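You operate a simulated robot arm through the tools that you are given. There is no shell and no other tool. Be economical: measure what you need, move in short steps, check, and stop when the job is done.

You run a simulated two-armed robot. Do the job below in one go: nothing can be reset, and whatever is moved stays where it is left.

## Task
Wind 4 turns of thread on the carbon block beside the winder, then stand it in the grey box.
Fine: the thread lever goes on to wind and off again before the block comes out. Set down upright: carbon block.

The check looks at the end state, three seconds after you hand in, the way a careful person would. Anything else that was tipped, shoved, dropped, spilled or broken makes it a failure.

## Robot
Two 7-joint arms with two-finger parallel grippers on one trunk, hanging from a carriage that runs on a gantry, over the field with the corners [-2.248, 0.706], [-2.248, -0.574], [0.052, -0.574], [0.052, 0.706] (x, y) and turns from -346 to 342 degrees about z. Base frame: it is fixed where the carriage stands at the start and does not move with it; the origin is on the floor, on the carriage's upright axis, x ahead of it, y to its left, z up; the surface under the hand at the start is at about z = 0.78. Units: m, degrees, N and s.
The left shoulder is at the start at [0.04, 0.173, 1.272], the right one opposite. With the tool pointing down near the work surface each hand reaches from about 0.1 to 0.74 m from the robot's upright axis, wherever it stands, measured 20 degrees to its own side. Places, roughly: brass box of the winder [0.5, 0.1, 0.8]; carbon block (4x4x13 cm) [0.3, 0, 1.1]; inside of the grey box [0.2, 0, 1]; thread lever [0.5, 0, 0.9]. Payload 3.43 kg a hand.
The tool frame of a hand sits at the grasp point between the pads (the TCP): z along the fingers, y along the line on which they close. The tips reach 0.03 m beyond it. The gripper opens to 0.094 m. The fingers are 0.028 m wide and 0.01 m thick; the gripper's body (0.05 by 0.096 m) begins 0.055 m behind the TCP.
Orientation is that of the tool frame in the base frame, as a unit quaternion [x, y, z, w]. With the fingers straight down and closing along the base's y, the tool's x points along the base's -x, its y along +y and its z along -z.

## Interface
- The arms move only by the tool play_rows. It takes "left_increments", "right_increments" or both (then of equal length, played together; a hand with none holds still); each is a list of rows, each an object of numbers (a shift or turn left out is 0, a gripper value left out holds the last): "wx", "wy", "wz": the turn, a rotation vector about the tool's x, y, z in degrees; "dx", "dy", "dz": the shift along the tool's x, y, z in m; "fingers": the gripper command, from -1 (shut) to 1 (fully open), values between in proportion. In form: [{"wx": .., "wy": .., "wz": .., "dx": .., "dy": .., "dz": .., "fingers": ..}, ...]. A call has 1 to 10 rows; each row is the pose to reach, as a shift and turn from the pose commanded when the call began, along the tool's axes at that moment. Rows are played at 5 a second. More than 0.05 m and 8.6 degrees between two rows, or a gripper value outside its range, and nothing of the call is played. A pose out of reach is approached as far as the arm can. The call stops where the force on the tool passes 90 N (or 10 N more than at its start, if that is more) or the arm is blocked; 0.2 s more then pass. Each finger travels about 0.072 m/s and halts on what it meets, pressing with about 25 N; the grip force reading is that of the motor and also rises with nothing between the fingers. The clock runs only during rows and for 0.2 s after the last one: add rows that repeat a pose to give the fingers time. The reply holds the time, the measured pose of the TCP, the force on the tool along the base axes, the opening and the grip force, in the units named above and with some noise, with the torque about the TCP (base axes, N m) and any sound that the robot's microphone picked up.
- Cameras (640 x 400 px; columns grow to the right, rows downward): "scene" is now at [0.215, 0.0122, 1.5373]; the picture's right is [0.20, -0.98, 0.00], its down [-0.91, -0.19, -0.36] and it looks along [0.35, 0.07, -0.93] (base axes); focal length 214 px, centre (320, 200). "left" rides on the left gripper at [0.076, -0.014, -0.102] in its tool frame; the picture's right is [0.18, 0.98, 0.00], its down [-0.75, 0.14, -0.64] and it looks along [-0.63, 0.12, 0.77] (tool axes); focal length 243 px, centre (320, 200). "right" rides on the right gripper at [0.076, 0.014, -0.102] in its tool frame; the picture's right is [-0.18, 0.98, 0.00], its down [-0.75, -0.14, -0.64] and it looks along [-0.63, -0.12, 0.77] (tool axes); focal length 243 px, centre (320, 200). There is no depth. A picture from a camera that has moved, and an enlarged one, comes with that camera's place and axes in the base frame and with its lens.
- get_image(camera): a new picture of that camera. The clock stands still meanwhile.
- lift_body(by): slides the trunk up (or, below 0, down) by that many m; the arms and the scene camera ride with it, the base frame stays. It gives what a move gives, with no picture.
- roll_base(legs): drives the robot by 1 to 6 legs, each [ahead, left, turn to the left] in m, m and degrees, along the robot's own axes; the way and the turn of a leg run together, so that a leg with both is an arc; at most 1.5 m and 180 degrees a leg. The arms and the cameras ride along, it lands a little off, and it stops where it bumps. It keeps to its track: a leg is cut to what the track allows. It gives what a move gives.
- head_to(pan, tilt): turns the head with the scene camera to pan (to the left, within 86 degrees either way) and tilt (down, from -29 to 69), counted from straight ahead of the robot. It gives what a move gives.
- zoom(camera, box): a new picture of the part [left, top, right, bottom] of that camera's present view, enlarged. The clock stands still meanwhile.
- close_job(): hands the job in; it is judged then, once.

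Work in short steps. Places have to be worked out from the pictures, the camera data and where the tool is seen: move nearer, look again, correct. Check each grasp and each placing, and mend what went wrong. You have 120 turns and 100 pictures in all, those below and enlarged ones among them. Open the grippers and draw the arms clear of the work before you hand the job in, unless the task says otherwise; then end with one line.

The tools are called as name(argument=value, ...) on one line, values as JSON. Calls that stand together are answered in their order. play_rows: Moves the arms, as the interface text tells. Its arguments: {"type":"object","properties":{"left_increments":{"type":"array","items":{"type":"object","properties":{"wx":{"type":"number"},"wy":{"type":"number"},"wz":{"type":"number"},"dx":{"type":"number"},"dy":{"type":"number"},"dz":{"type":"number"},"fingers":{"type":"number"}}}},"right_increments":{"type":"array","items":{"type":"object","properties":{"wx":{"type":"number"},"wy":{"type":"number"},"wz":{"type":"number"},"dx":{"type":"number"},"dy":{"type":"number"},"dz":{"type":"number"},"fingers":{"type":"number"}}}}},"required":[]} The other tools are called the same way: lift_body (by) slides the trunk up or down; roll_base (legs) drives the base; head_to (pan, tilt) turns the head that bears the scene camera; get_image (camera) takes a picture; zoom (camera, box) takes an enlarged picture of a part of a camera's view; close_job () hands the job in.

At the start:

```text
t: 0.0
left_tcp_pos: [0.5842, 0.309, 1.2694]
left_tool_rot: [-0.001, 1.0, 0.0, 0.0]
left_contact_force: [-0.4, 0.3, -0.8]
left_moment: [-0.01, -0.04, 0.0]
left_gripper_width: 0.0941
left_finger_force: 0.1
right_tcp_pos: [0.5118, -0.1945, 1.2692]
right_tool_rot: [0.0, 1.0, 0.0, 0.0]
right_contact_force: [-0.4, 0.0, 0.4]
right_moment: [-0.02, -0.01, -0.01]
right_gripper_width: 0.0944
right_finger_force: 0.1
trunk travel left (down, up): [-0.425, 0.356]
robot x, y, heading: [0.0022, -0.0025, 0.1]
head pan, tilt: [11.5, 68.8]
```

scene: 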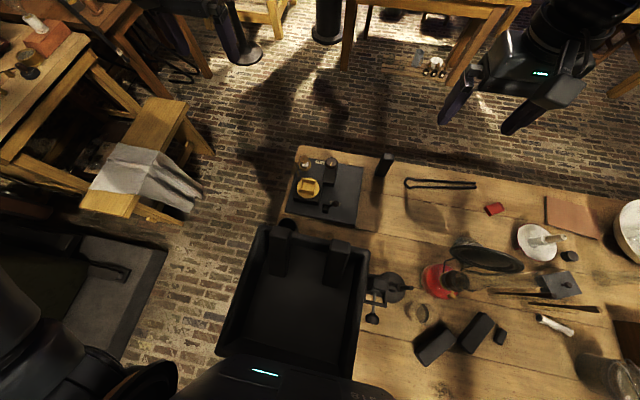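
right: 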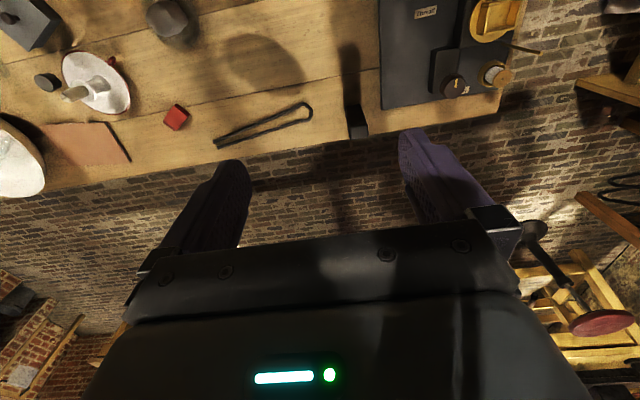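
left: 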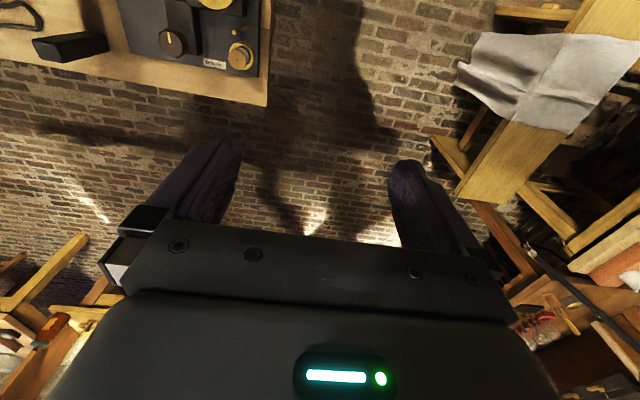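

The winder seems to be the dark plate with brass parts near (330,190), with a dark upright block beside it at (384,163). I zoom in for detail.

zoom(camera="scene", box=[270, 140, 430, 240])

zoom(camera="scene", box=[200, 210, 520, 400])

zoom(camera="right", box=[320, 0, 560, 150])

zoom(camera="left", box=[0, 0, 280, 120])

```text
4.00 times, centred on (350, 190) of scene
camera zoom: at [0.215, 0.0122, 1.5373], right [0.2, -0.98, 0.0], down [-0.91, -0.19, -0.36], along [0.35, 0.07, -0.93], focal length 858 px, centre (200, 240)
```

zoom: 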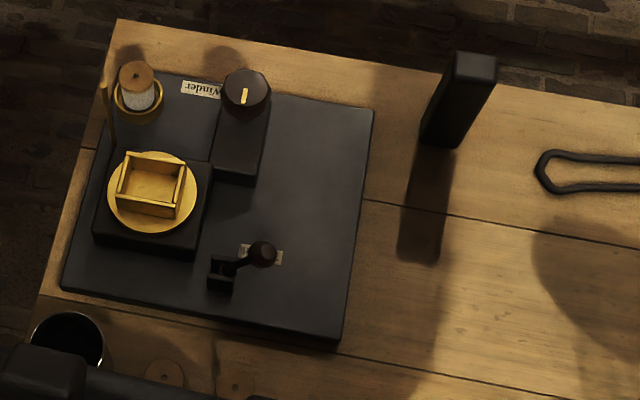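

```text
2.00 times, centred on (360, 305) of scene
camera zoom: at [0.215, 0.0122, 1.5373], right [0.2, -0.98, 0.0], down [-0.91, -0.19, -0.36], along [0.35, 0.07, -0.93], focal length 429 px, centre (240, -10)
```

zoom: 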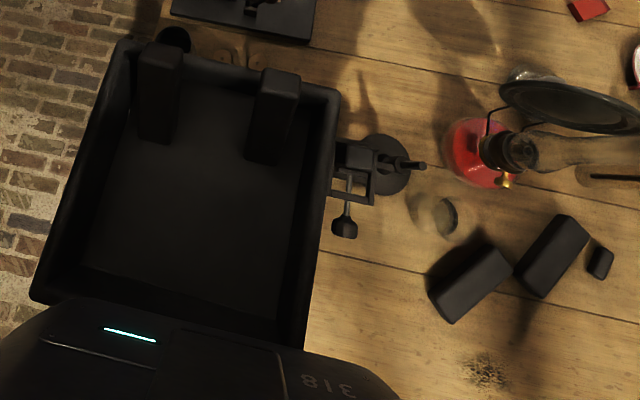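

```text
2.67 times, centred on (440, 75) of right
camera zoom: at [0.4366, -0.179, 1.3722], right [0.18, 0.98, 0.0], down [0.75, -0.14, 0.64], along [0.63, -0.12, -0.77], focal length 647 px, centre (0, 533)
```

zoom: 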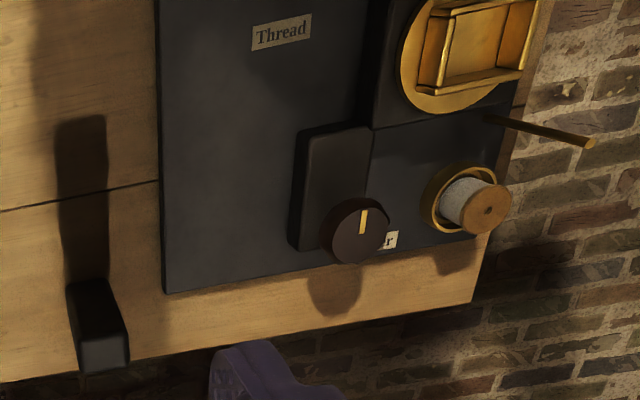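

```text
2.29 times, centred on (140, 60) of left
camera zoom: at [0.5068, 0.2949, 1.3732], right [-0.18, 0.98, 0.0], down [0.75, 0.14, 0.64], along [0.63, 0.12, -0.77], focal length 555 px, centre (731, 520)
```

zoom: 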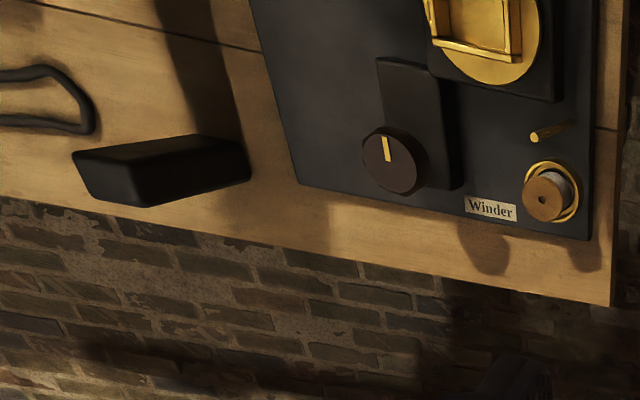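

Triangulating: table z≈0.78, the block stands at about (0.655,-0.14) with its top at 0.91. The brass box is at (0.513,0.116,~0.86), the knob at (0.616,0.05,0.863) and the lever near (0.465,0.01). The grey box is partly hidden under me, so I back off to see everything.

roll_base(legs=[[-0.35, 0, 0]])

head_to(pan=0, tilt=58)

get_image(camera="scene")

get_image(camera="right")

get_image(camera="left")

```text
t: 2.3
left_tcp_pos: [0.23, 0.31, 1.27]
left_tool_rot: [-0.001, 1.0, 0.0, 0.0]
left_contact_force: [-0.9, -0.1, -0.8]
left_moment: [0.03, -0.03, 0.03]
left_gripper_width: 0.0941
left_finger_force: 0.1
right_tcp_pos: [0.1609, -0.1925, 1.2696]
right_tool_rot: [0.0, 1.0, 0.0, -0.001]
right_contact_force: [0.7, -0.9, -0.1]
right_moment: [-0.02, -0.02, 0.03]
right_gripper_width: 0.0939
right_finger_force: 0.1
trunk travel left (down, up): [-0.425, 0.356]
robot x, y, heading: [-0.3517, 0.0014, 0.0]
head pan, tilt: [11.5, 68.8]
```

```text
t: 3.0
left_tcp_pos: [0.2316, 0.3105, 1.2712]
left_tool_rot: [-0.001, 1.0, -0.001, -0.001]
left_contact_force: [0.2, 0.0, 0.0]
left_moment: [0.0, -0.05, 0.05]
left_gripper_width: 0.0938
left_finger_force: 0.1
right_tcp_pos: [0.1612, -0.1927, 1.2706]
right_tool_rot: [-0.001, 1.0, 0.0, -0.001]
right_contact_force: [0.2, 0.5, 0.2]
right_moment: [0.02, 0.02, 0.03]
right_gripper_width: 0.0942
right_finger_force: 0.0
trunk travel left (down, up): [-0.425, 0.356]
robot x, y, heading: [-0.3523, 0.0024, 0.1]
head pan, tilt: [0.0, 58.0]
```

```text
92 pictures are left
camera scene: at [-0.1227, 0.0011, 1.549], right [0.0, -1.0, 0.0], down [-0.85, 0.0, -0.53], along [0.53, 0.0, -0.85], focal length 214 px, centre (320, 200)
```

scene: 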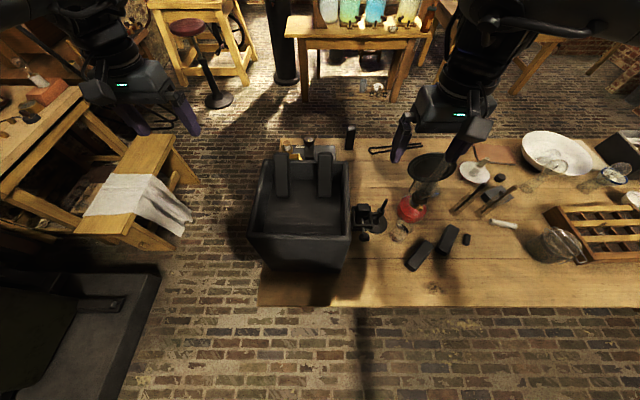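

```text
91 pictures are left
camera right: at [0.0851, -0.1786, 1.3722], right [0.18, 0.98, 0.0], down [0.75, -0.14, 0.64], along [0.63, -0.12, -0.77], focal length 243 px, centre (320, 200)
```

right: 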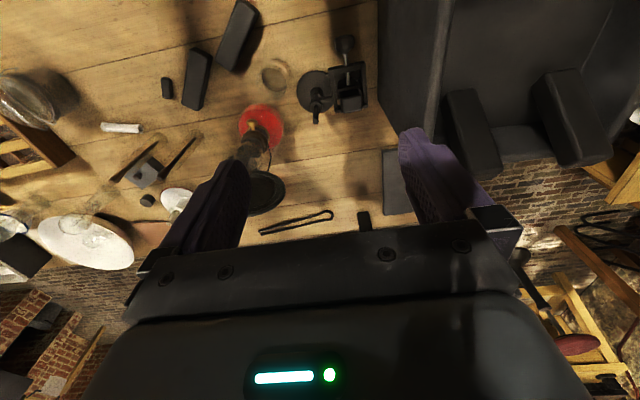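

```text
90 pictures are left
camera left: at [0.1546, 0.2954, 1.3733], right [-0.19, 0.98, 0.0], down [0.75, 0.14, 0.64], along [0.63, 0.12, -0.77], focal length 243 px, centre (320, 200)
```

left: 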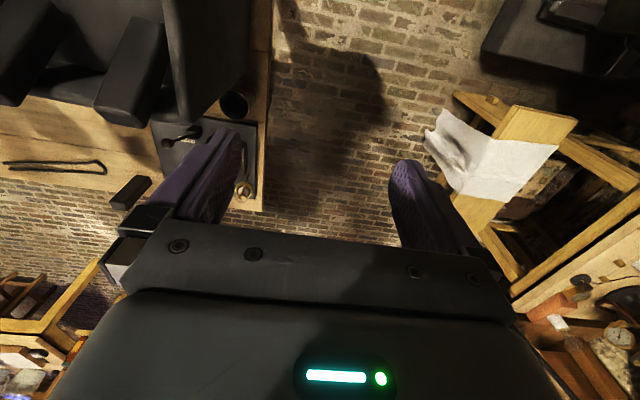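

I zoom on the grey box to see its floor and rim.

zoom(camera="scene", box=[220, 110, 400, 310])

zoom(camera="left", box=[0, 0, 290, 220])

```text
2.00 times, centred on (310, 210) of scene
camera zoom: at [-0.1227, 0.0011, 1.549], right [0.0, -1.0, 0.0], down [-0.85, 0.0, -0.53], along [0.53, 0.0, -0.85], focal length 429 px, centre (340, 180)
```

zoom: 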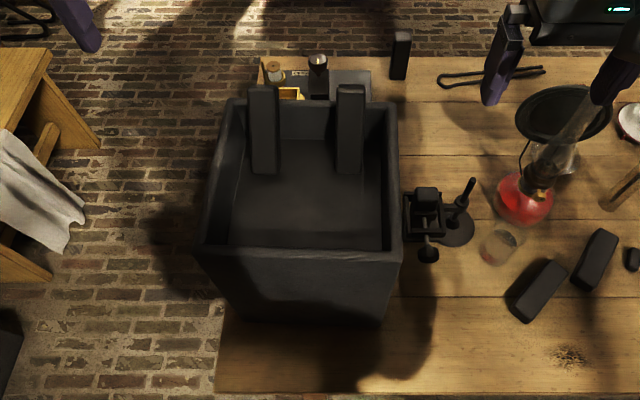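

```text
1.82 times, centred on (145, 110) of left
camera zoom: at [0.1546, 0.2954, 1.3733], right [-0.19, 0.98, 0.0], down [0.75, 0.14, 0.64], along [0.63, 0.12, -0.77], focal length 441 px, centre (638, 364)
```

zoom: 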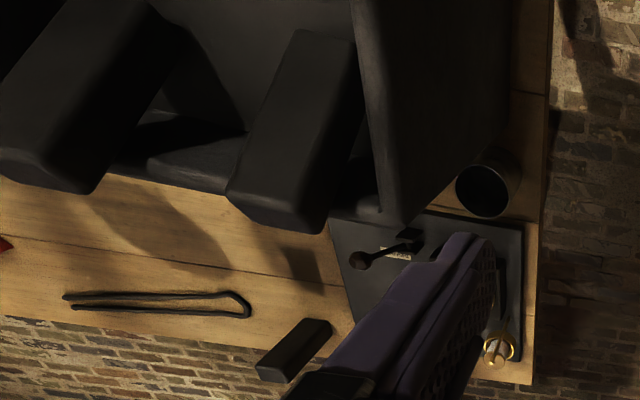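

The box rim is z≈1.076 spanning x 0.07–0.30, y -0.08–0.165, with its floor near 0.98. Two blocks already stand along the far side, leaving the near part free. I drive back and look closer at the block with the right hand.

roll_base(legs=[[0.38, 0, 0]])

play_rows(right_increments=[{"dx": 0.0, "dy": 0.02, "dz": 0.045}, {"dx": 0.0, "dy": 0.04, "dz": 0.09}, {"dx": 0.0, "dy": 0.05, "dz": 0.13}, {"dx": 0.0, "dy": 0.05, "dz": 0.17}, {"dx": 0.0, "dy": 0.05, "dz": 0.2}])

get_image(camera="right")

get_image(camera="scene")

```text
t: 5.4
left_tcp_pos: [0.6113, 0.3095, 1.2696]
left_tool_rot: [0.0, 1.0, 0.0, 0.001]
left_contact_force: [-0.2, -0.3, 0.4]
left_moment: [0.01, 0.01, 0.02]
left_gripper_width: 0.094
left_finger_force: 0.0
right_tcp_pos: [0.5394, -0.1942, 1.2688]
right_tool_rot: [0.0, 1.0, 0.0, 0.0]
right_contact_force: [-0.1, -0.1, 0.3]
right_moment: [-0.01, 0.02, -0.04]
right_gripper_width: 0.0937
right_finger_force: 0.1
trunk travel left (down, up): [-0.425, 0.356]
robot x, y, heading: [0.0316, -0.0012, 0.1]
head pan, tilt: [0.0, 58.0]
```

```text
t: 6.6
left_tcp_pos: [0.61, 0.3103, 1.2688]
left_tool_rot: [0.0, 1.0, -0.001, 0.0]
left_contact_force: [0.6, 0.8, 0.1]
left_moment: [-0.02, 0.01, 0.01]
left_gripper_width: 0.0941
left_finger_force: 0.1
right_tcp_pos: [0.5389, -0.1439, 1.0683]
right_tool_rot: [0.0, 1.0, 0.0, 0.0]
right_contact_force: [0.6, 0.2, 0.3]
right_moment: [-0.02, -0.01, 0.0]
right_gripper_width: 0.0941
right_finger_force: 0.0
trunk travel left (down, up): [-0.425, 0.356]
robot x, y, heading: [0.0255, -0.0011, -0.2]
head pan, tilt: [0.0, 58.0]
```

```text
87 pictures are left
camera right: at [0.4631, -0.1289, 1.1712], right [0.18, 0.98, 0.0], down [0.75, -0.14, 0.64], along [0.63, -0.12, -0.77], focal length 243 px, centre (320, 200)
```

right: 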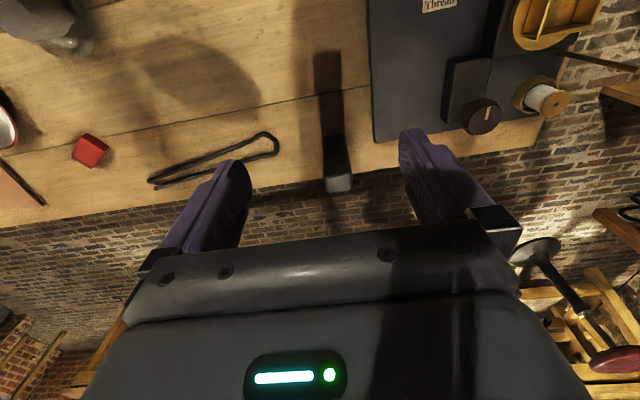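

```text
86 pictures are left
camera scene: at [0.2554, 0.001, 1.549], right [0.0, -1.0, 0.0], down [-0.85, 0.0, -0.53], along [0.53, 0.0, -0.85], focal length 214 px, centre (320, 200)
```

scene: 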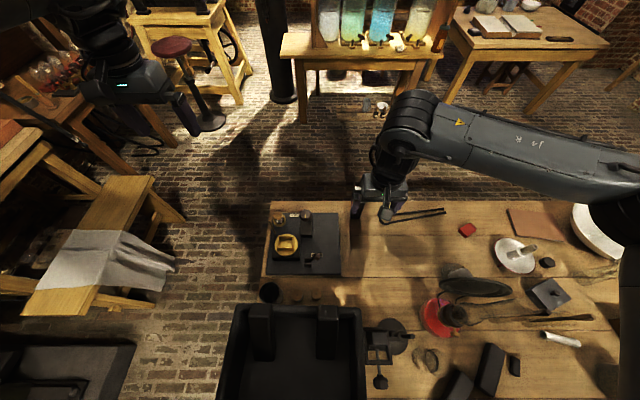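

I zoom on the block from the right camera and the winder from both cameras.

zoom(camera="right", box=[290, 120, 390, 200])

zoom(camera="scene", box=[255, 195, 365, 285])

zoom(camera="right", box=[360, 0, 620, 150])

```text
5.00 times, centred on (340, 160) of right
camera zoom: at [0.4631, -0.1289, 1.1712], right [0.18, 0.98, 0.0], down [0.75, -0.14, 0.64], along [0.63, -0.12, -0.77], focal length 1213 px, centre (220, 400)
```

zoom: 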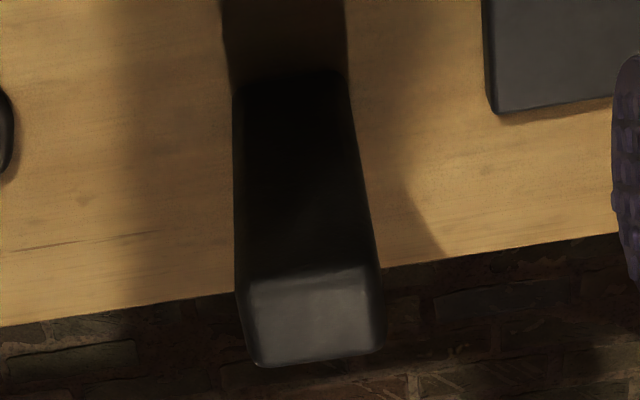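

```text
4.44 times, centred on (310, 240) of scene
camera zoom: at [0.2554, 0.001, 1.549], right [0.0, -1.0, 0.0], down [-0.85, 0.0, -0.53], along [0.53, 0.0, -0.85], focal length 953 px, centre (364, 22)
```

zoom: 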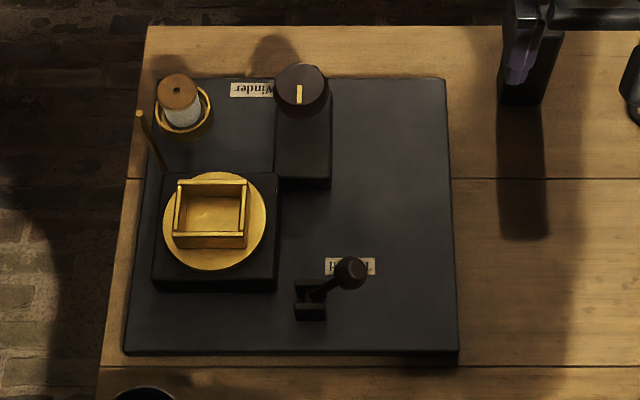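

```text
2.46 times, centred on (490, 75) of right
camera zoom: at [0.4631, -0.1289, 1.1712], right [0.18, 0.98, 0.0], down [0.75, -0.14, 0.64], along [0.63, -0.12, -0.77], focal length 597 px, centre (-98, 508)
```

zoom: 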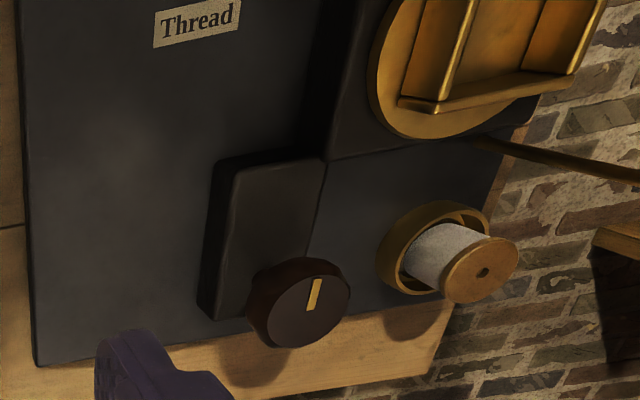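

The block is square to the axes at (0.653,-0.1405) with its top at 0.91. I move above it and descend to TCP z≈0.87.

play_rows(right_increments=[{"dx": -0.045, "dy": 0.0035}, {"dx": -0.09, "dy": 0.0035}, {"dx": -0.1135, "dy": 0.0035}, {"dx": -0.1135, "dy": 0.0035, "dz": 0.045}, {"dx": -0.1135, "dy": 0.0035, "dz": 0.08}, {"dx": -0.1135, "dy": 0.0035, "dz": 0.08}])

get_image(camera="right")

```text
t: 8.0
left_tcp_pos: [0.6103, 0.309, 1.2715]
left_tool_rot: [0.001, 1.0, 0.0, -0.001]
left_contact_force: [0.3, 0.9, 0.8]
left_moment: [0.02, 0.0, -0.03]
left_gripper_width: 0.094
left_finger_force: 0.0
right_tcp_pos: [0.6531, -0.1403, 0.9892]
right_tool_rot: [0.001, 1.0, 0.0, 0.0]
right_contact_force: [-1.4, 0.2, -0.5]
right_moment: [0.01, -0.01, 0.05]
right_gripper_width: 0.0941
right_finger_force: 0.0
trunk travel left (down, up): [-0.425, 0.356]
robot x, y, heading: [0.027, 0.0034, -0.2]
head pan, tilt: [0.0, 58.0]
```

```text
82 pictures are left
camera right: at [0.5764, -0.1261, 1.0914], right [0.18, 0.98, 0.0], down [0.75, -0.14, 0.64], along [0.63, -0.12, -0.77], focal length 243 px, centre (320, 200)
```

right: 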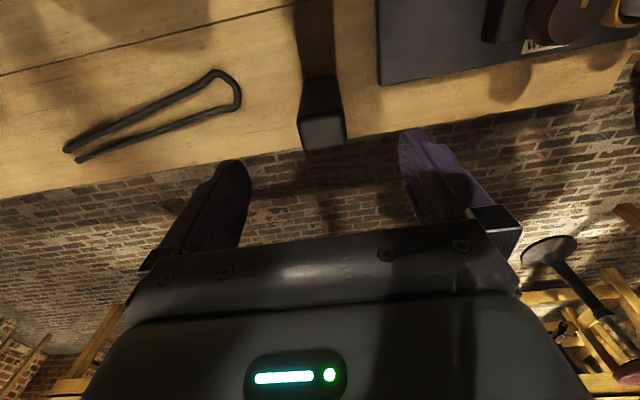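

The block lies centred between the fingers, so I descend and close.

play_rows(right_increments=[{"dx": -0.002, "dy": 0.0005, "dz": 0.04}, {"dx": -0.002, "dy": 0.0005, "dz": 0.08}, {"dx": -0.002, "dy": 0.0005, "dz": 0.119}, {"dx": -0.002, "dy": 0.0005, "dz": 0.119}, {"dx": -0.002, "dy": 0.0005, "dz": 0.119, "fingers": -1}, {"dx": -0.002, "dy": 0.0005, "dz": 0.119, "fingers": -1}, {"dx": -0.002, "dy": 0.0005, "dz": 0.119, "fingers": -1}, {"dx": -0.002, "dy": 0.0005, "dz": 0.119, "fingers": -1}, {"dx": -0.002, "dy": 0.0005, "dz": 0.119, "fingers": -1}])

get_image(camera="right")

```text
t: 10.0
left_tcp_pos: [0.6106, 0.3093, 1.2703]
left_tool_rot: [0.0, 1.0, 0.0, 0.0]
left_contact_force: [0.7, 0.8, -0.1]
left_moment: [0.05, -0.03, -0.01]
left_gripper_width: 0.0941
left_finger_force: 0.0
right_tcp_pos: [0.655, -0.1414, 0.871]
right_tool_rot: [0.001, 1.0, 0.0, 0.0]
right_contact_force: [-0.6, 0.8, 0.0]
right_moment: [-0.03, 0.01, -0.03]
right_gripper_width: 0.0443
right_finger_force: 24.7
trunk travel left (down, up): [-0.425, 0.356]
robot x, y, heading: [0.0273, 0.0004, -0.1]
head pan, tilt: [0.0, 58.0]
```

```text
81 pictures are left
camera right: at [0.5783, -0.1259, 0.9732], right [0.18, 0.98, 0.0], down [0.75, -0.14, 0.64], along [0.63, -0.12, -0.77], focal length 243 px, centre (320, 200)
```

right: 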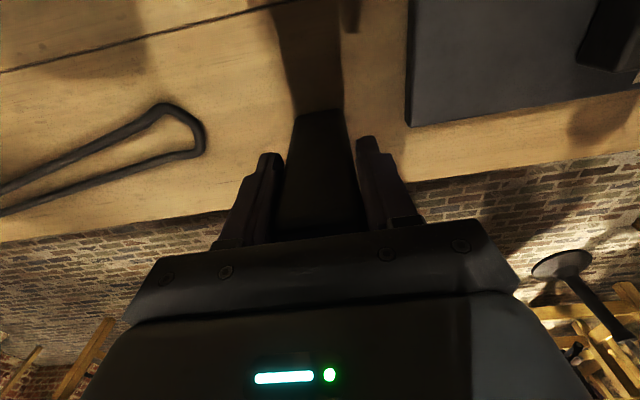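

Held (0.044 wide). I lift to clear everything and carry it above the brass box.

play_rows(right_increments=[{"dz": -0.04}, {"dz": -0.08}, {"dz": -0.12}, {"dz": -0.16}, {"dx": 0.02, "dy": 0.04, "dz": -0.16}, {"dx": 0.04, "dy": 0.08, "dz": -0.16}, {"dx": 0.06, "dy": 0.12, "dz": -0.16}, {"dx": 0.08, "dy": 0.16, "dz": -0.16}, {"dx": 0.1, "dy": 0.2, "dz": -0.16}, {"dx": 0.12, "dy": 0.24, "dz": -0.16}])

play_rows(right_increments=[{"dx": 0.018, "dy": 0.017}, {"dx": 0.018, "dy": 0.017}])

get_image(camera="right")

get_image(camera="scene")

get_image(camera="left")

```text
t: 12.2
left_tcp_pos: [0.61, 0.3094, 1.2714]
left_tool_rot: [0.0, 1.0, -0.001, 0.001]
left_contact_force: [-0.3, 0.4, 0.3]
left_moment: [-0.01, -0.04, 0.0]
left_gripper_width: 0.0939
left_finger_force: 0.0
right_tcp_pos: [0.5333, 0.1015, 1.0295]
right_tool_rot: [-0.001, 1.0, 0.0, 0.001]
right_contact_force: [-0.1, 0.9, -3.0]
right_moment: [0.0, 0.02, -0.03]
right_gripper_width: 0.0438
right_finger_force: 24.5
trunk travel left (down, up): [-0.425, 0.356]
robot x, y, heading: [0.0234, 0.0032, 0.1]
head pan, tilt: [0.0, 58.0]
```

```text
t: 12.8
left_tcp_pos: [0.6099, 0.3075, 1.2712]
left_tool_rot: [0.0, 1.0, -0.001, 0.0]
left_contact_force: [0.9, -0.2, 0.2]
left_moment: [-0.01, 0.0, -0.02]
left_gripper_width: 0.0941
left_finger_force: 0.0
right_tcp_pos: [0.5181, 0.1169, 1.0316]
right_tool_rot: [0.001, 1.0, -0.002, -0.001]
right_contact_force: [0.5, -0.5, -2.9]
right_moment: [0.0, 0.0, 0.01]
right_gripper_width: 0.0442
right_finger_force: 24.5
trunk travel left (down, up): [-0.425, 0.356]
robot x, y, heading: [0.0274, 0.0011, 0.0]
head pan, tilt: [0.0, 58.0]
```

```text
80 pictures are left
camera right: at [0.4417, 0.1307, 1.1329], right [0.19, 0.98, 0.0], down [0.75, -0.14, 0.64], along [0.63, -0.12, -0.77], focal length 243 px, centre (320, 200)
```

right: 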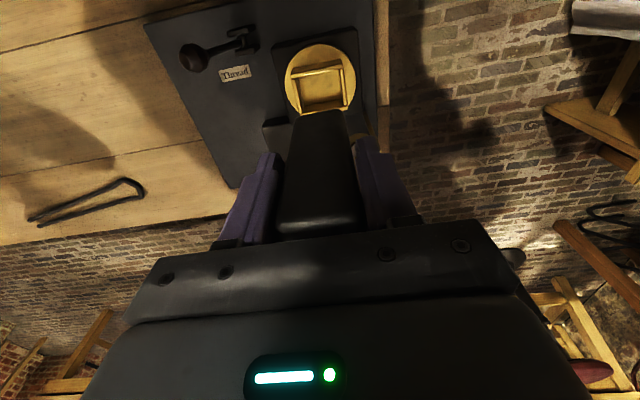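

```text
79 pictures are left
camera scene: at [0.2556, 0.0006, 1.549], right [0.0, -1.0, 0.0], down [-0.85, 0.0, -0.53], along [0.53, 0.0, -0.85], focal length 214 px, centre (320, 200)
```

scene: 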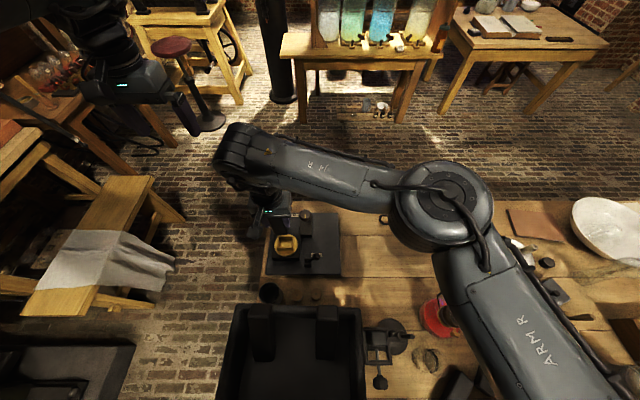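

```text
78 pictures are left
camera left: at [0.5335, 0.2943, 1.3732], right [-0.18, 0.98, 0.0], down [0.75, 0.14, 0.64], along [0.63, 0.12, -0.77], focal length 243 px, centre (320, 200)
```

left: 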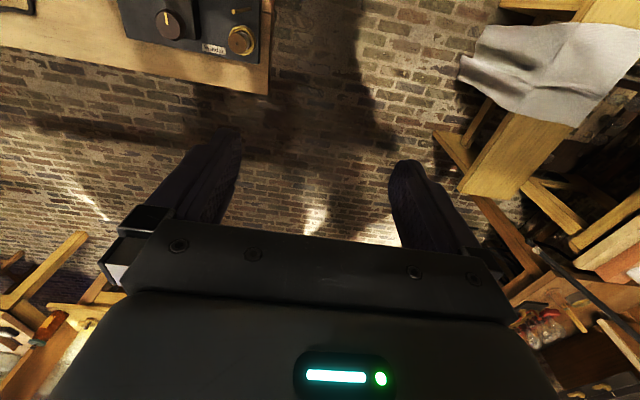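

I zoom the right camera to align the block's foot with the brass box.

zoom(camera="right", box=[260, 30, 400, 130])

zoom(camera="right", box=[140, 0, 300, 120])

zoom(camera="scene", box=[235, 185, 355, 285])

```text
4.00 times, centred on (330, 80) of right
camera zoom: at [0.4417, 0.1307, 1.1329], right [0.19, 0.98, 0.0], down [0.75, -0.14, 0.64], along [0.63, -0.12, -0.77], focal length 970 px, centre (280, 680)
```

zoom: 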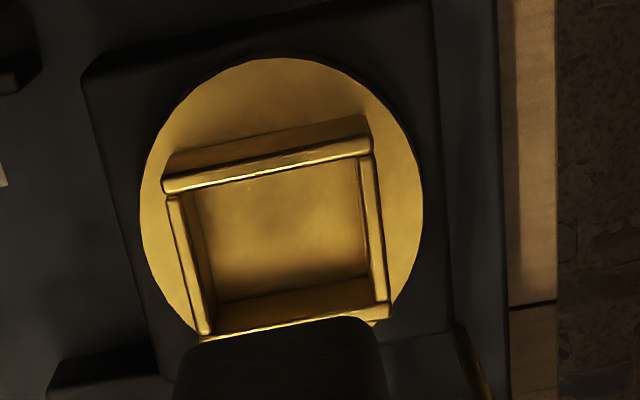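

```text
3.33 times, centred on (220, 60) of right
camera zoom: at [0.4417, 0.1307, 1.1329], right [0.19, 0.98, 0.0], down [0.75, -0.14, 0.64], along [0.63, -0.12, -0.77], focal length 809 px, centre (653, 667)
```

zoom: 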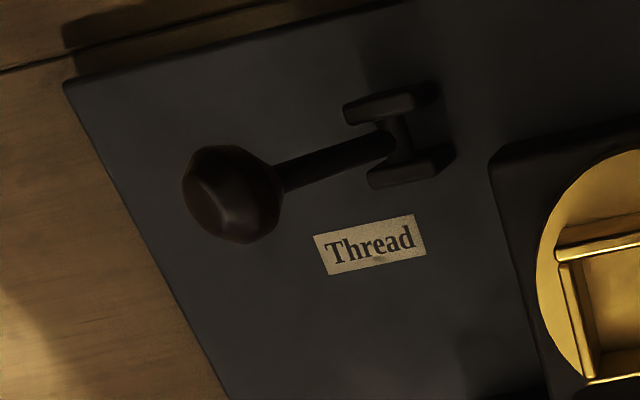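

```text
4.00 times, centred on (295, 235) of scene
camera zoom: at [0.2556, 0.0006, 1.549], right [0.0, -1.0, 0.0], down [-0.85, 0.0, -0.53], along [0.53, 0.0, -0.85], focal length 858 px, centre (420, 60)
```

zoom: 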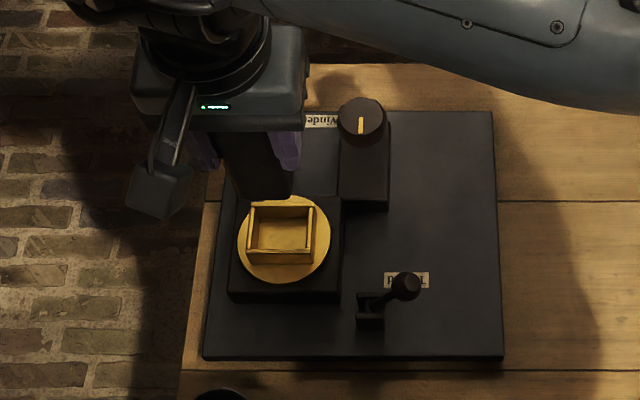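

The estimates put the box centre at about (0.5195,0.1165), rim z≈0.86. I lower the block until its foot is just above the rim and compare.

play_rows(right_increments=[{"dx": -0.0012, "dz": 0.03}, {"dx": -0.0012, "dz": 0.06}, {"dx": -0.0012, "dz": 0.06}])

zoom(camera="right", box=[240, 0, 400, 120])

zoom(camera="scene", box=[245, 195, 325, 275])

```text
t: 13.6
left_tcp_pos: [0.6094, 0.3094, 1.2694]
left_tool_rot: [0.0, 1.0, 0.0, 0.0]
left_contact_force: [0.6, -0.5, 0.9]
left_moment: [-0.03, -0.03, 0.01]
left_gripper_width: 0.0938
left_finger_force: 0.0
right_tcp_pos: [0.5172, 0.118, 0.9703]
right_tool_rot: [0.001, 1.0, 0.0, 0.001]
right_contact_force: [-0.7, 0.3, -2.8]
right_moment: [0.02, 0.05, 0.0]
right_gripper_width: 0.0441
right_finger_force: 25.4
trunk travel left (down, up): [-0.425, 0.356]
robot x, y, heading: [0.03, -0.0005, -0.6]
head pan, tilt: [0.0, 58.0]
```

```text
3.33 times, centred on (320, 60) of right
camera zoom: at [0.4415, 0.1321, 1.0729], right [0.18, 0.98, 0.0], down [0.75, -0.14, 0.64], along [0.63, -0.12, -0.77], focal length 809 px, centre (320, 667)
```

zoom: 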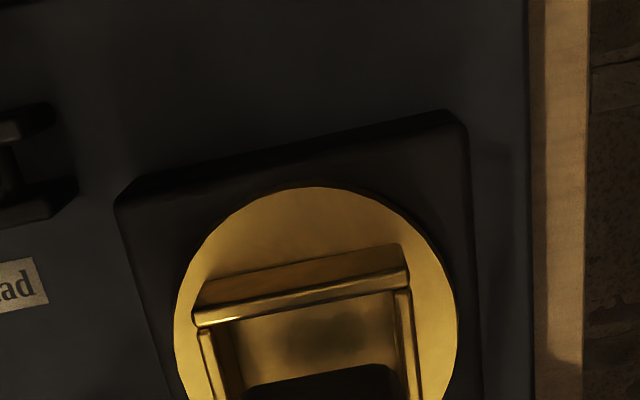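

```text
5.00 times, centred on (285, 235) of scene
camera zoom: at [0.2556, 0.0009, 1.549], right [0.0, -1.0, 0.0], down [-0.85, 0.0, -0.53], along [0.53, 0.0, -0.85], focal length 1072 px, centre (495, 25)
```

zoom: 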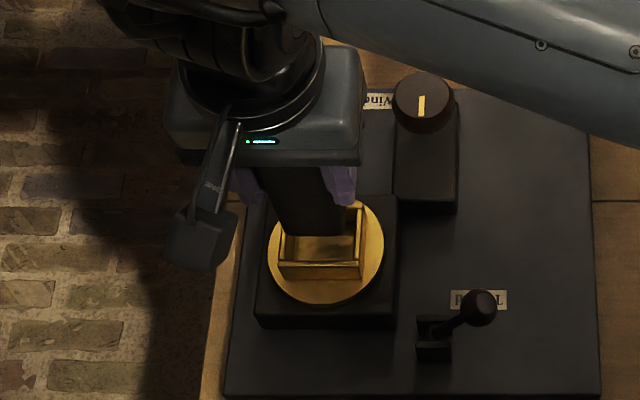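

I look at the foot region more closely.

zoom(camera="right", box=[270, 60, 380, 150])

```text
4.44 times, centred on (325, 105) of right
camera zoom: at [0.4415, 0.1321, 1.0729], right [0.18, 0.98, 0.0], down [0.75, -0.14, 0.64], along [0.63, -0.12, -0.77], focal length 1078 px, centre (298, 622)
```

zoom: 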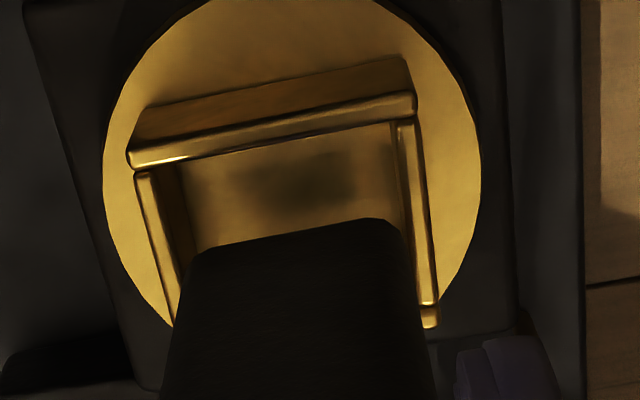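

The foot's near edge is at x≈0.512, y centre 0.118, while the box's near inner wall is at x≈0.501 with centre y 0.1163. So the block sits about 12 mm ahead of the TCP. I shift 9.5 mm back and 1.5 mm right, lower a little and look again.

play_rows(right_increments=[{"dx": 0.0095, "dy": -0.0015, "dz": 0.0}, {"dx": 0.0095, "dy": -0.0015, "dz": 0.01}, {"dx": 0.0095, "dy": -0.0015, "dz": 0.01}])

zoom(camera="right", box=[270, 60, 380, 150])

zoom(camera="scene", box=[255, 210, 315, 270])

```text
t: 14.4
left_tcp_pos: [0.6096, 0.3099, 1.2696]
left_tool_rot: [0.0, 1.0, 0.001, 0.0]
left_contact_force: [-0.4, 0.0, 0.5]
left_moment: [0.0, 0.0, -0.01]
left_gripper_width: 0.0941
left_finger_force: 0.1
right_tcp_pos: [0.5078, 0.117, 0.9606]
right_tool_rot: [0.001, 1.0, 0.001, 0.0]
right_contact_force: [-0.1, -0.2, -3.2]
right_moment: [0.02, 0.03, -0.03]
right_gripper_width: 0.0441
right_finger_force: 24.7
trunk travel left (down, up): [-0.425, 0.356]
robot x, y, heading: [0.0256, -0.0007, -0.1]
head pan, tilt: [0.0, 58.0]
```

```text
4.44 times, centred on (325, 105) of right
camera zoom: at [0.4323, 0.1303, 1.0627], right [0.19, 0.98, 0.0], down [0.75, -0.14, 0.64], along [0.63, -0.12, -0.77], focal length 1078 px, centre (298, 622)
```

zoom: 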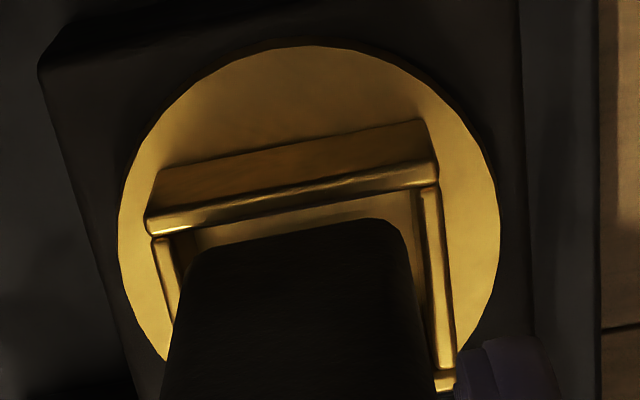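

```text
6.67 times, centred on (285, 240) of scene
camera zoom: at [0.2555, 0.0009, 1.549], right [0.0, -1.0, 0.0], down [-0.85, 0.0, -0.53], along [0.53, 0.0, -0.85], focal length 1430 px, centre (553, -67)
```

zoom: 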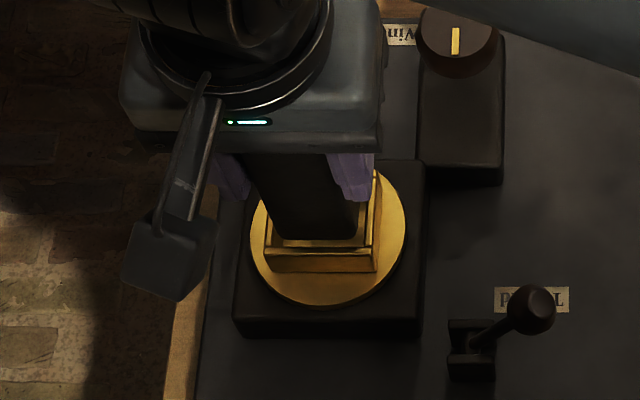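

Aligned to about 1 mm in both axes. I nudge 1 mm forward and 0.3 mm right, then lower in small steps while watching the force.

play_rows(right_increments=[{"dx": -0.001, "dy": -0.0003, "dz": 0.004}, {"dx": -0.001, "dy": -0.0003, "dz": 0.008}, {"dx": -0.001, "dy": -0.0003, "dz": 0.012}, {"dx": -0.001, "dy": -0.0003, "dz": 0.016}, {"dx": -0.001, "dy": -0.0003, "dz": 0.016}])

zoom(camera="right", box=[270, 60, 380, 150])

```text
t: 15.6
left_tcp_pos: [0.6098, 0.31, 1.2708]
left_tool_rot: [0.0, 1.0, 0.0, 0.0]
left_contact_force: [0.0, -0.4, 0.3]
left_moment: [0.0, -0.01, 0.0]
left_gripper_width: 0.0943
left_finger_force: 0.1
right_tcp_pos: [0.5084, 0.1158, 0.9437]
right_tool_rot: [0.001, 1.0, 0.0, 0.0]
right_contact_force: [-0.1, 0.0, -2.7]
right_moment: [-0.04, 0.02, -0.01]
right_gripper_width: 0.0442
right_finger_force: 24.6
trunk travel left (down, up): [-0.425, 0.356]
robot x, y, heading: [0.0281, -0.0031, 0.1]
head pan, tilt: [0.0, 58.0]
```

```text
4.44 times, centred on (325, 105) of right
camera zoom: at [0.4332, 0.13, 1.047], right [0.18, 0.98, 0.0], down [0.75, -0.14, 0.64], along [0.63, -0.12, -0.77], focal length 1078 px, centre (298, 622)
```

zoom: 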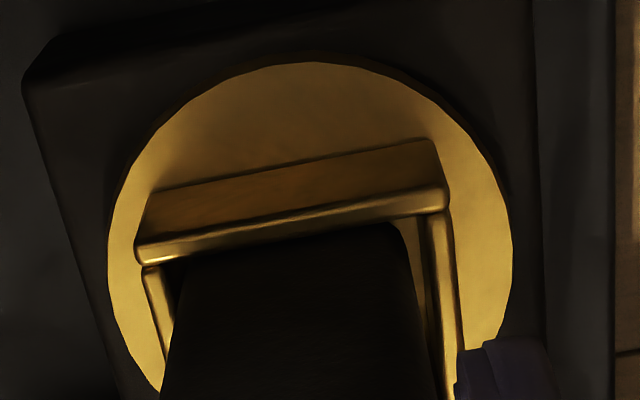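

No contact and centred, so I keep lowering until it touches the floor.

play_rows(right_increments=[{"dz": 0.005}, {"dz": 0.01}, {"dz": 0.014}, {"dz": 0.014}])

zoom(camera="right", box=[270, 60, 380, 150])

```text
t: 16.6
left_tcp_pos: [0.6105, 0.3084, 1.2711]
left_tool_rot: [0.0, 1.0, 0.001, 0.0]
left_contact_force: [-0.6, -0.1, 0.2]
left_moment: [0.0, 0.0, 0.01]
left_gripper_width: 0.094
left_finger_force: 0.1
right_tcp_pos: [0.5085, 0.1155, 0.9308]
right_tool_rot: [0.0, 1.0, 0.0, 0.001]
right_contact_force: [0.3, 0.0, -1.2]
right_moment: [0.0, -0.02, 0.03]
right_gripper_width: 0.0442
right_finger_force: 24.9
trunk travel left (down, up): [-0.425, 0.356]
robot x, y, heading: [0.028, -0.0006, 0.1]
head pan, tilt: [0.0, 58.0]
```

```text
4.44 times, centred on (325, 105) of right
camera zoom: at [0.4335, 0.1298, 1.0329], right [0.18, 0.98, 0.0], down [0.75, -0.14, 0.64], along [0.63, -0.12, -0.77], focal length 1078 px, centre (298, 622)
```

zoom: 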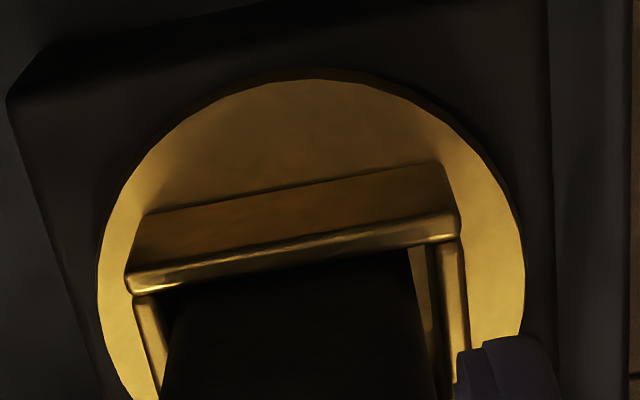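

The hanging weight has dropped a little, so the foot may be touching down. I lower in 2 mm steps.

play_rows(right_increments=[{"dz": 0.002}, {"dz": 0.004}, {"dz": 0.004}])

```text
t: 17.4
left_tcp_pos: [0.6113, 0.3094, 1.2703]
left_tool_rot: [-0.001, 1.0, 0.0, 0.001]
left_contact_force: [0.0, -0.3, -1.1]
left_moment: [-0.02, -0.01, 0.02]
left_gripper_width: 0.094
left_finger_force: 0.1
right_tcp_pos: [0.5105, 0.1156, 0.9291]
right_tool_rot: [0.001, 1.0, 0.0, 0.001]
right_contact_force: [-2.4, -2.3, 23.8]
right_moment: [-0.05, -0.37, -0.03]
right_gripper_width: 0.0444
right_finger_force: 25.3
trunk travel left (down, up): [-0.425, 0.356]
robot x, y, heading: [0.0265, -0.0014, -0.0]
head pan, tilt: [0.0, 58.0]
```

The foot is on the floor (24 N). I ease off, open partly, and look before rising.

play_rows(right_increments=[{"dz": -0.003}, {"dz": -0.003, "fingers": 0.5}, {"dz": -0.003, "fingers": 0.5}, {"dz": -0.003, "fingers": 0.5}])

play_rows(right_increments=[{"dz": -0.04}, {"dz": -0.08}, {"dz": -0.12}, {"dz": -0.16}])

get_image(camera="right")

zoom(camera="scene", box=[245, 175, 365, 275])

```text
t: 18.4
left_tcp_pos: [0.61, 0.3094, 1.2707]
left_tool_rot: [0.0, 1.0, -0.001, 0.001]
left_contact_force: [-0.5, -0.4, 0.0]
left_moment: [-0.02, -0.05, 0.0]
left_gripper_width: 0.0941
left_finger_force: 0.0
right_tcp_pos: [0.5098, 0.1157, 0.9287]
right_tool_rot: [0.001, 1.0, 0.0, 0.001]
right_contact_force: [-0.5, 0.2, 0.1]
right_moment: [0.0, -0.02, -0.01]
right_gripper_width: 0.0703
right_finger_force: 0.0
trunk travel left (down, up): [-0.425, 0.356]
robot x, y, heading: [0.0292, -0.0007, -0.1]
head pan, tilt: [0.0, 58.0]
```

```text
t: 19.4
left_tcp_pos: [0.611, 0.3091, 1.2704]
left_tool_rot: [0.0, 1.0, 0.0, -0.001]
left_contact_force: [0.4, 0.1, -0.7]
left_moment: [-0.02, 0.01, -0.03]
left_gripper_width: 0.0941
left_finger_force: 0.0
right_tcp_pos: [0.5096, 0.1146, 1.0894]
right_tool_rot: [0.0, 1.0, -0.001, 0.0]
right_contact_force: [-0.1, -0.2, -0.3]
right_moment: [-0.01, 0.01, 0.02]
right_gripper_width: 0.0705
right_finger_force: 0.1
trunk travel left (down, up): [-0.425, 0.356]
robot x, y, heading: [0.026, 0.0022, -0.1]
head pan, tilt: [0.0, 58.0]
```

```text
67 pictures are left
camera right: at [0.4348, 0.1292, 1.192], right [0.18, 0.98, 0.0], down [0.75, -0.14, 0.64], along [0.63, -0.12, -0.77], focal length 243 px, centre (320, 200)
```

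right: 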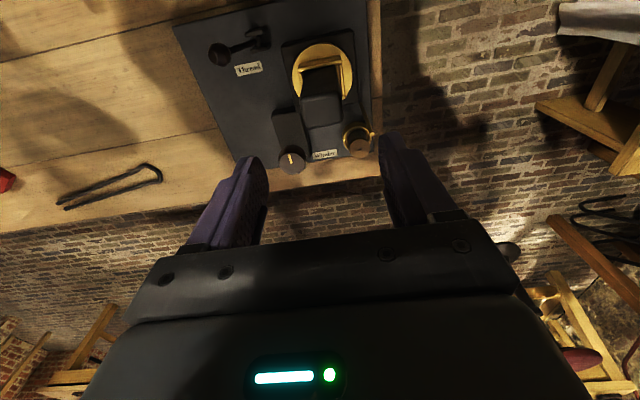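

```text
4.00 times, centred on (305, 225) of scene
camera zoom: at [0.2557, 0.0009, 1.5489], right [0.0, -1.0, 0.0], down [-0.85, 0.0, -0.53], along [0.53, 0.0, -0.85], focal length 858 px, centre (380, 100)
```

zoom: 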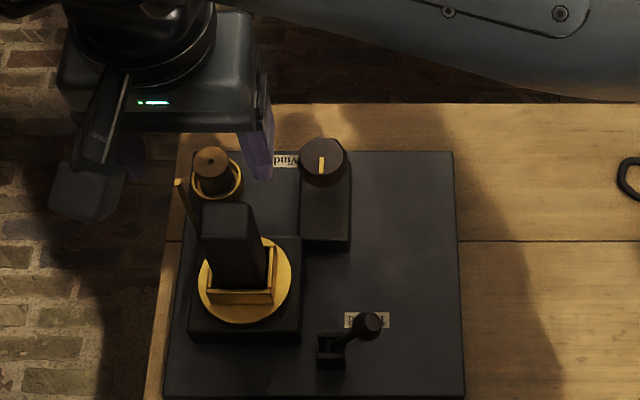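

The block stands in the brass box. The lever's ball is at about (0.463,0.009,0.885) and its hinge at (0.461,0.042,0.815), so it leans to -y and swings in the y–z plane. I take the right hand to the -y side with closed fingers.

play_rows(right_increments=[{"dx": 0.012, "dy": -0.04, "fingers": -1}, {"dx": 0.025, "dy": -0.08, "fingers": -1}, {"dx": 0.04, "dy": -0.12, "fingers": -1}, {"dx": 0.0466, "dy": -0.155, "fingers": -1}, {"dx": 0.0466, "dy": -0.155, "dz": 0.04, "fingers": -1}, {"dx": 0.0466, "dy": -0.155, "dz": 0.08, "fingers": -1}, {"dx": 0.0466, "dy": -0.155, "dz": 0.12, "fingers": -1}, {"dx": 0.0466, "dy": -0.155, "dz": 0.12, "fingers": -1}])

get_image(camera="right")

zoom(camera="scene", box=[245, 175, 365, 275])

```text
t: 21.2
left_tcp_pos: [0.6103, 0.3088, 1.2696]
left_tool_rot: [0.0, 1.0, 0.0, 0.0]
left_contact_force: [-0.2, 0.6, 0.5]
left_moment: [0.03, 0.0, 0.0]
left_gripper_width: 0.0941
left_finger_force: 0.1
right_tcp_pos: [0.4641, -0.0391, 0.9701]
right_tool_rot: [0.0, 1.0, 0.0, -0.001]
right_contact_force: [-0.8, 0.2, 0.1]
right_moment: [0.03, -0.02, -0.01]
right_gripper_width: 0.0
right_finger_force: 24.8
right hand out of reach, approached as far as the arm can: row 2, 3, 4, 5, 6
trunk travel left (down, up): [-0.425, 0.356]
robot x, y, heading: [0.0276, 0.0007, 0.1]
head pan, tilt: [0.0, 58.0]
```

```text
65 pictures are left
camera right: at [0.3895, -0.0252, 1.072], right [0.18, 0.98, 0.0], down [0.75, -0.14, 0.64], along [0.63, -0.12, -0.77], focal length 243 px, centre (320, 200)
```

right: 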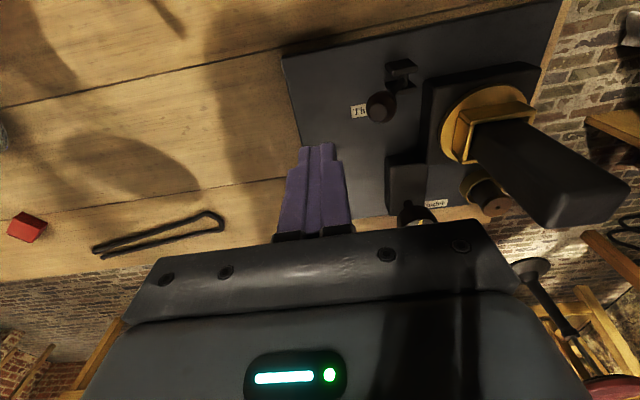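

```text
4.00 times, centred on (305, 225) of scene
camera zoom: at [0.2557, 0.0006, 1.5491], right [0.0, -1.0, 0.0], down [-0.85, 0.0, -0.53], along [0.53, 0.0, -0.85], focal length 858 px, centre (380, 100)
```

zoom: 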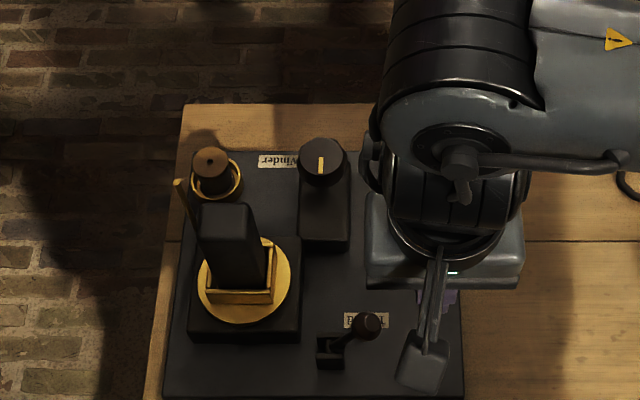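

The ball is confirmed at (0.461,0.008,0.885). I lower the closed fingers beside it (TCP 0.897).

play_rows(right_increments=[{"dz": 0.025, "fingers": -1}, {"dz": 0.05, "fingers": -1}, {"dz": 0.073, "fingers": -1}, {"dz": 0.073, "fingers": -1}])

get_image(camera="right")

```text
t: 22.2
left_tcp_pos: [0.6117, 0.3106, 1.2712]
left_tool_rot: [0.001, 1.0, 0.0, -0.001]
left_contact_force: [0.1, 0.7, 0.4]
left_moment: [0.0, 0.0, -0.02]
left_gripper_width: 0.0937
left_finger_force: 0.1
right_tcp_pos: [0.4638, -0.0387, 0.8974]
right_tool_rot: [0.001, 1.0, 0.0, 0.0]
right_contact_force: [0.4, -0.2, -0.2]
right_moment: [0.0, -0.01, 0.01]
right_gripper_width: 0.0
right_finger_force: 24.4
trunk travel left (down, up): [-0.425, 0.356]
robot x, y, heading: [0.0298, -0.0008, -0.1]
head pan, tilt: [0.0, 58.0]
```

```text
63 pictures are left
camera right: at [0.3876, -0.0253, 0.9989], right [0.18, 0.98, 0.0], down [0.75, -0.14, 0.64], along [0.63, -0.12, -0.77], focal length 243 px, centre (320, 200)
```

right: 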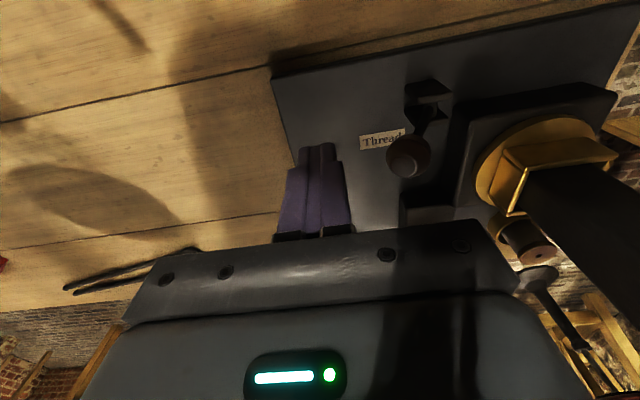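

Now I push in +y in short steps, to TCP y≈0.05.

play_rows(right_increments=[{"dy": 0.015}, {"dy": 0.025}, {"dy": 0.035}, {"dy": 0.045}, {"dy": 0.055}, {"dy": 0.062}, {"dy": 0.069}, {"dy": 0.069}])

get_image(camera="right")

```text
t: 24.0
left_tcp_pos: [0.6103, 0.3082, 1.2696]
left_tool_rot: [-0.001, 1.0, -0.001, 0.0]
left_contact_force: [1.1, -1.0, -0.4]
left_moment: [0.0, 0.01, 0.01]
left_gripper_width: 0.0939
left_finger_force: 0.2
right_tcp_pos: [0.462, 0.0298, 0.8963]
right_tool_rot: [0.001, 1.0, 0.0, 0.0]
right_contact_force: [0.0, 0.0, 0.6]
right_moment: [0.01, -0.03, 0.01]
right_gripper_width: 0.0
right_finger_force: 25.0
trunk travel left (down, up): [-0.425, 0.356]
robot x, y, heading: [0.0275, -0.0007, -0.2]
head pan, tilt: [0.0, 58.0]
```

```text
62 pictures are left
camera right: at [0.3859, 0.0439, 0.9982], right [0.19, 0.98, 0.0], down [0.75, -0.14, 0.64], along [0.63, -0.12, -0.77], focal length 243 px, centre (320, 200)
```

right: 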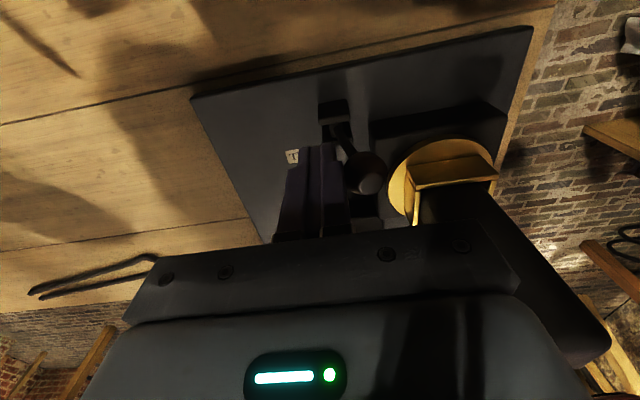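

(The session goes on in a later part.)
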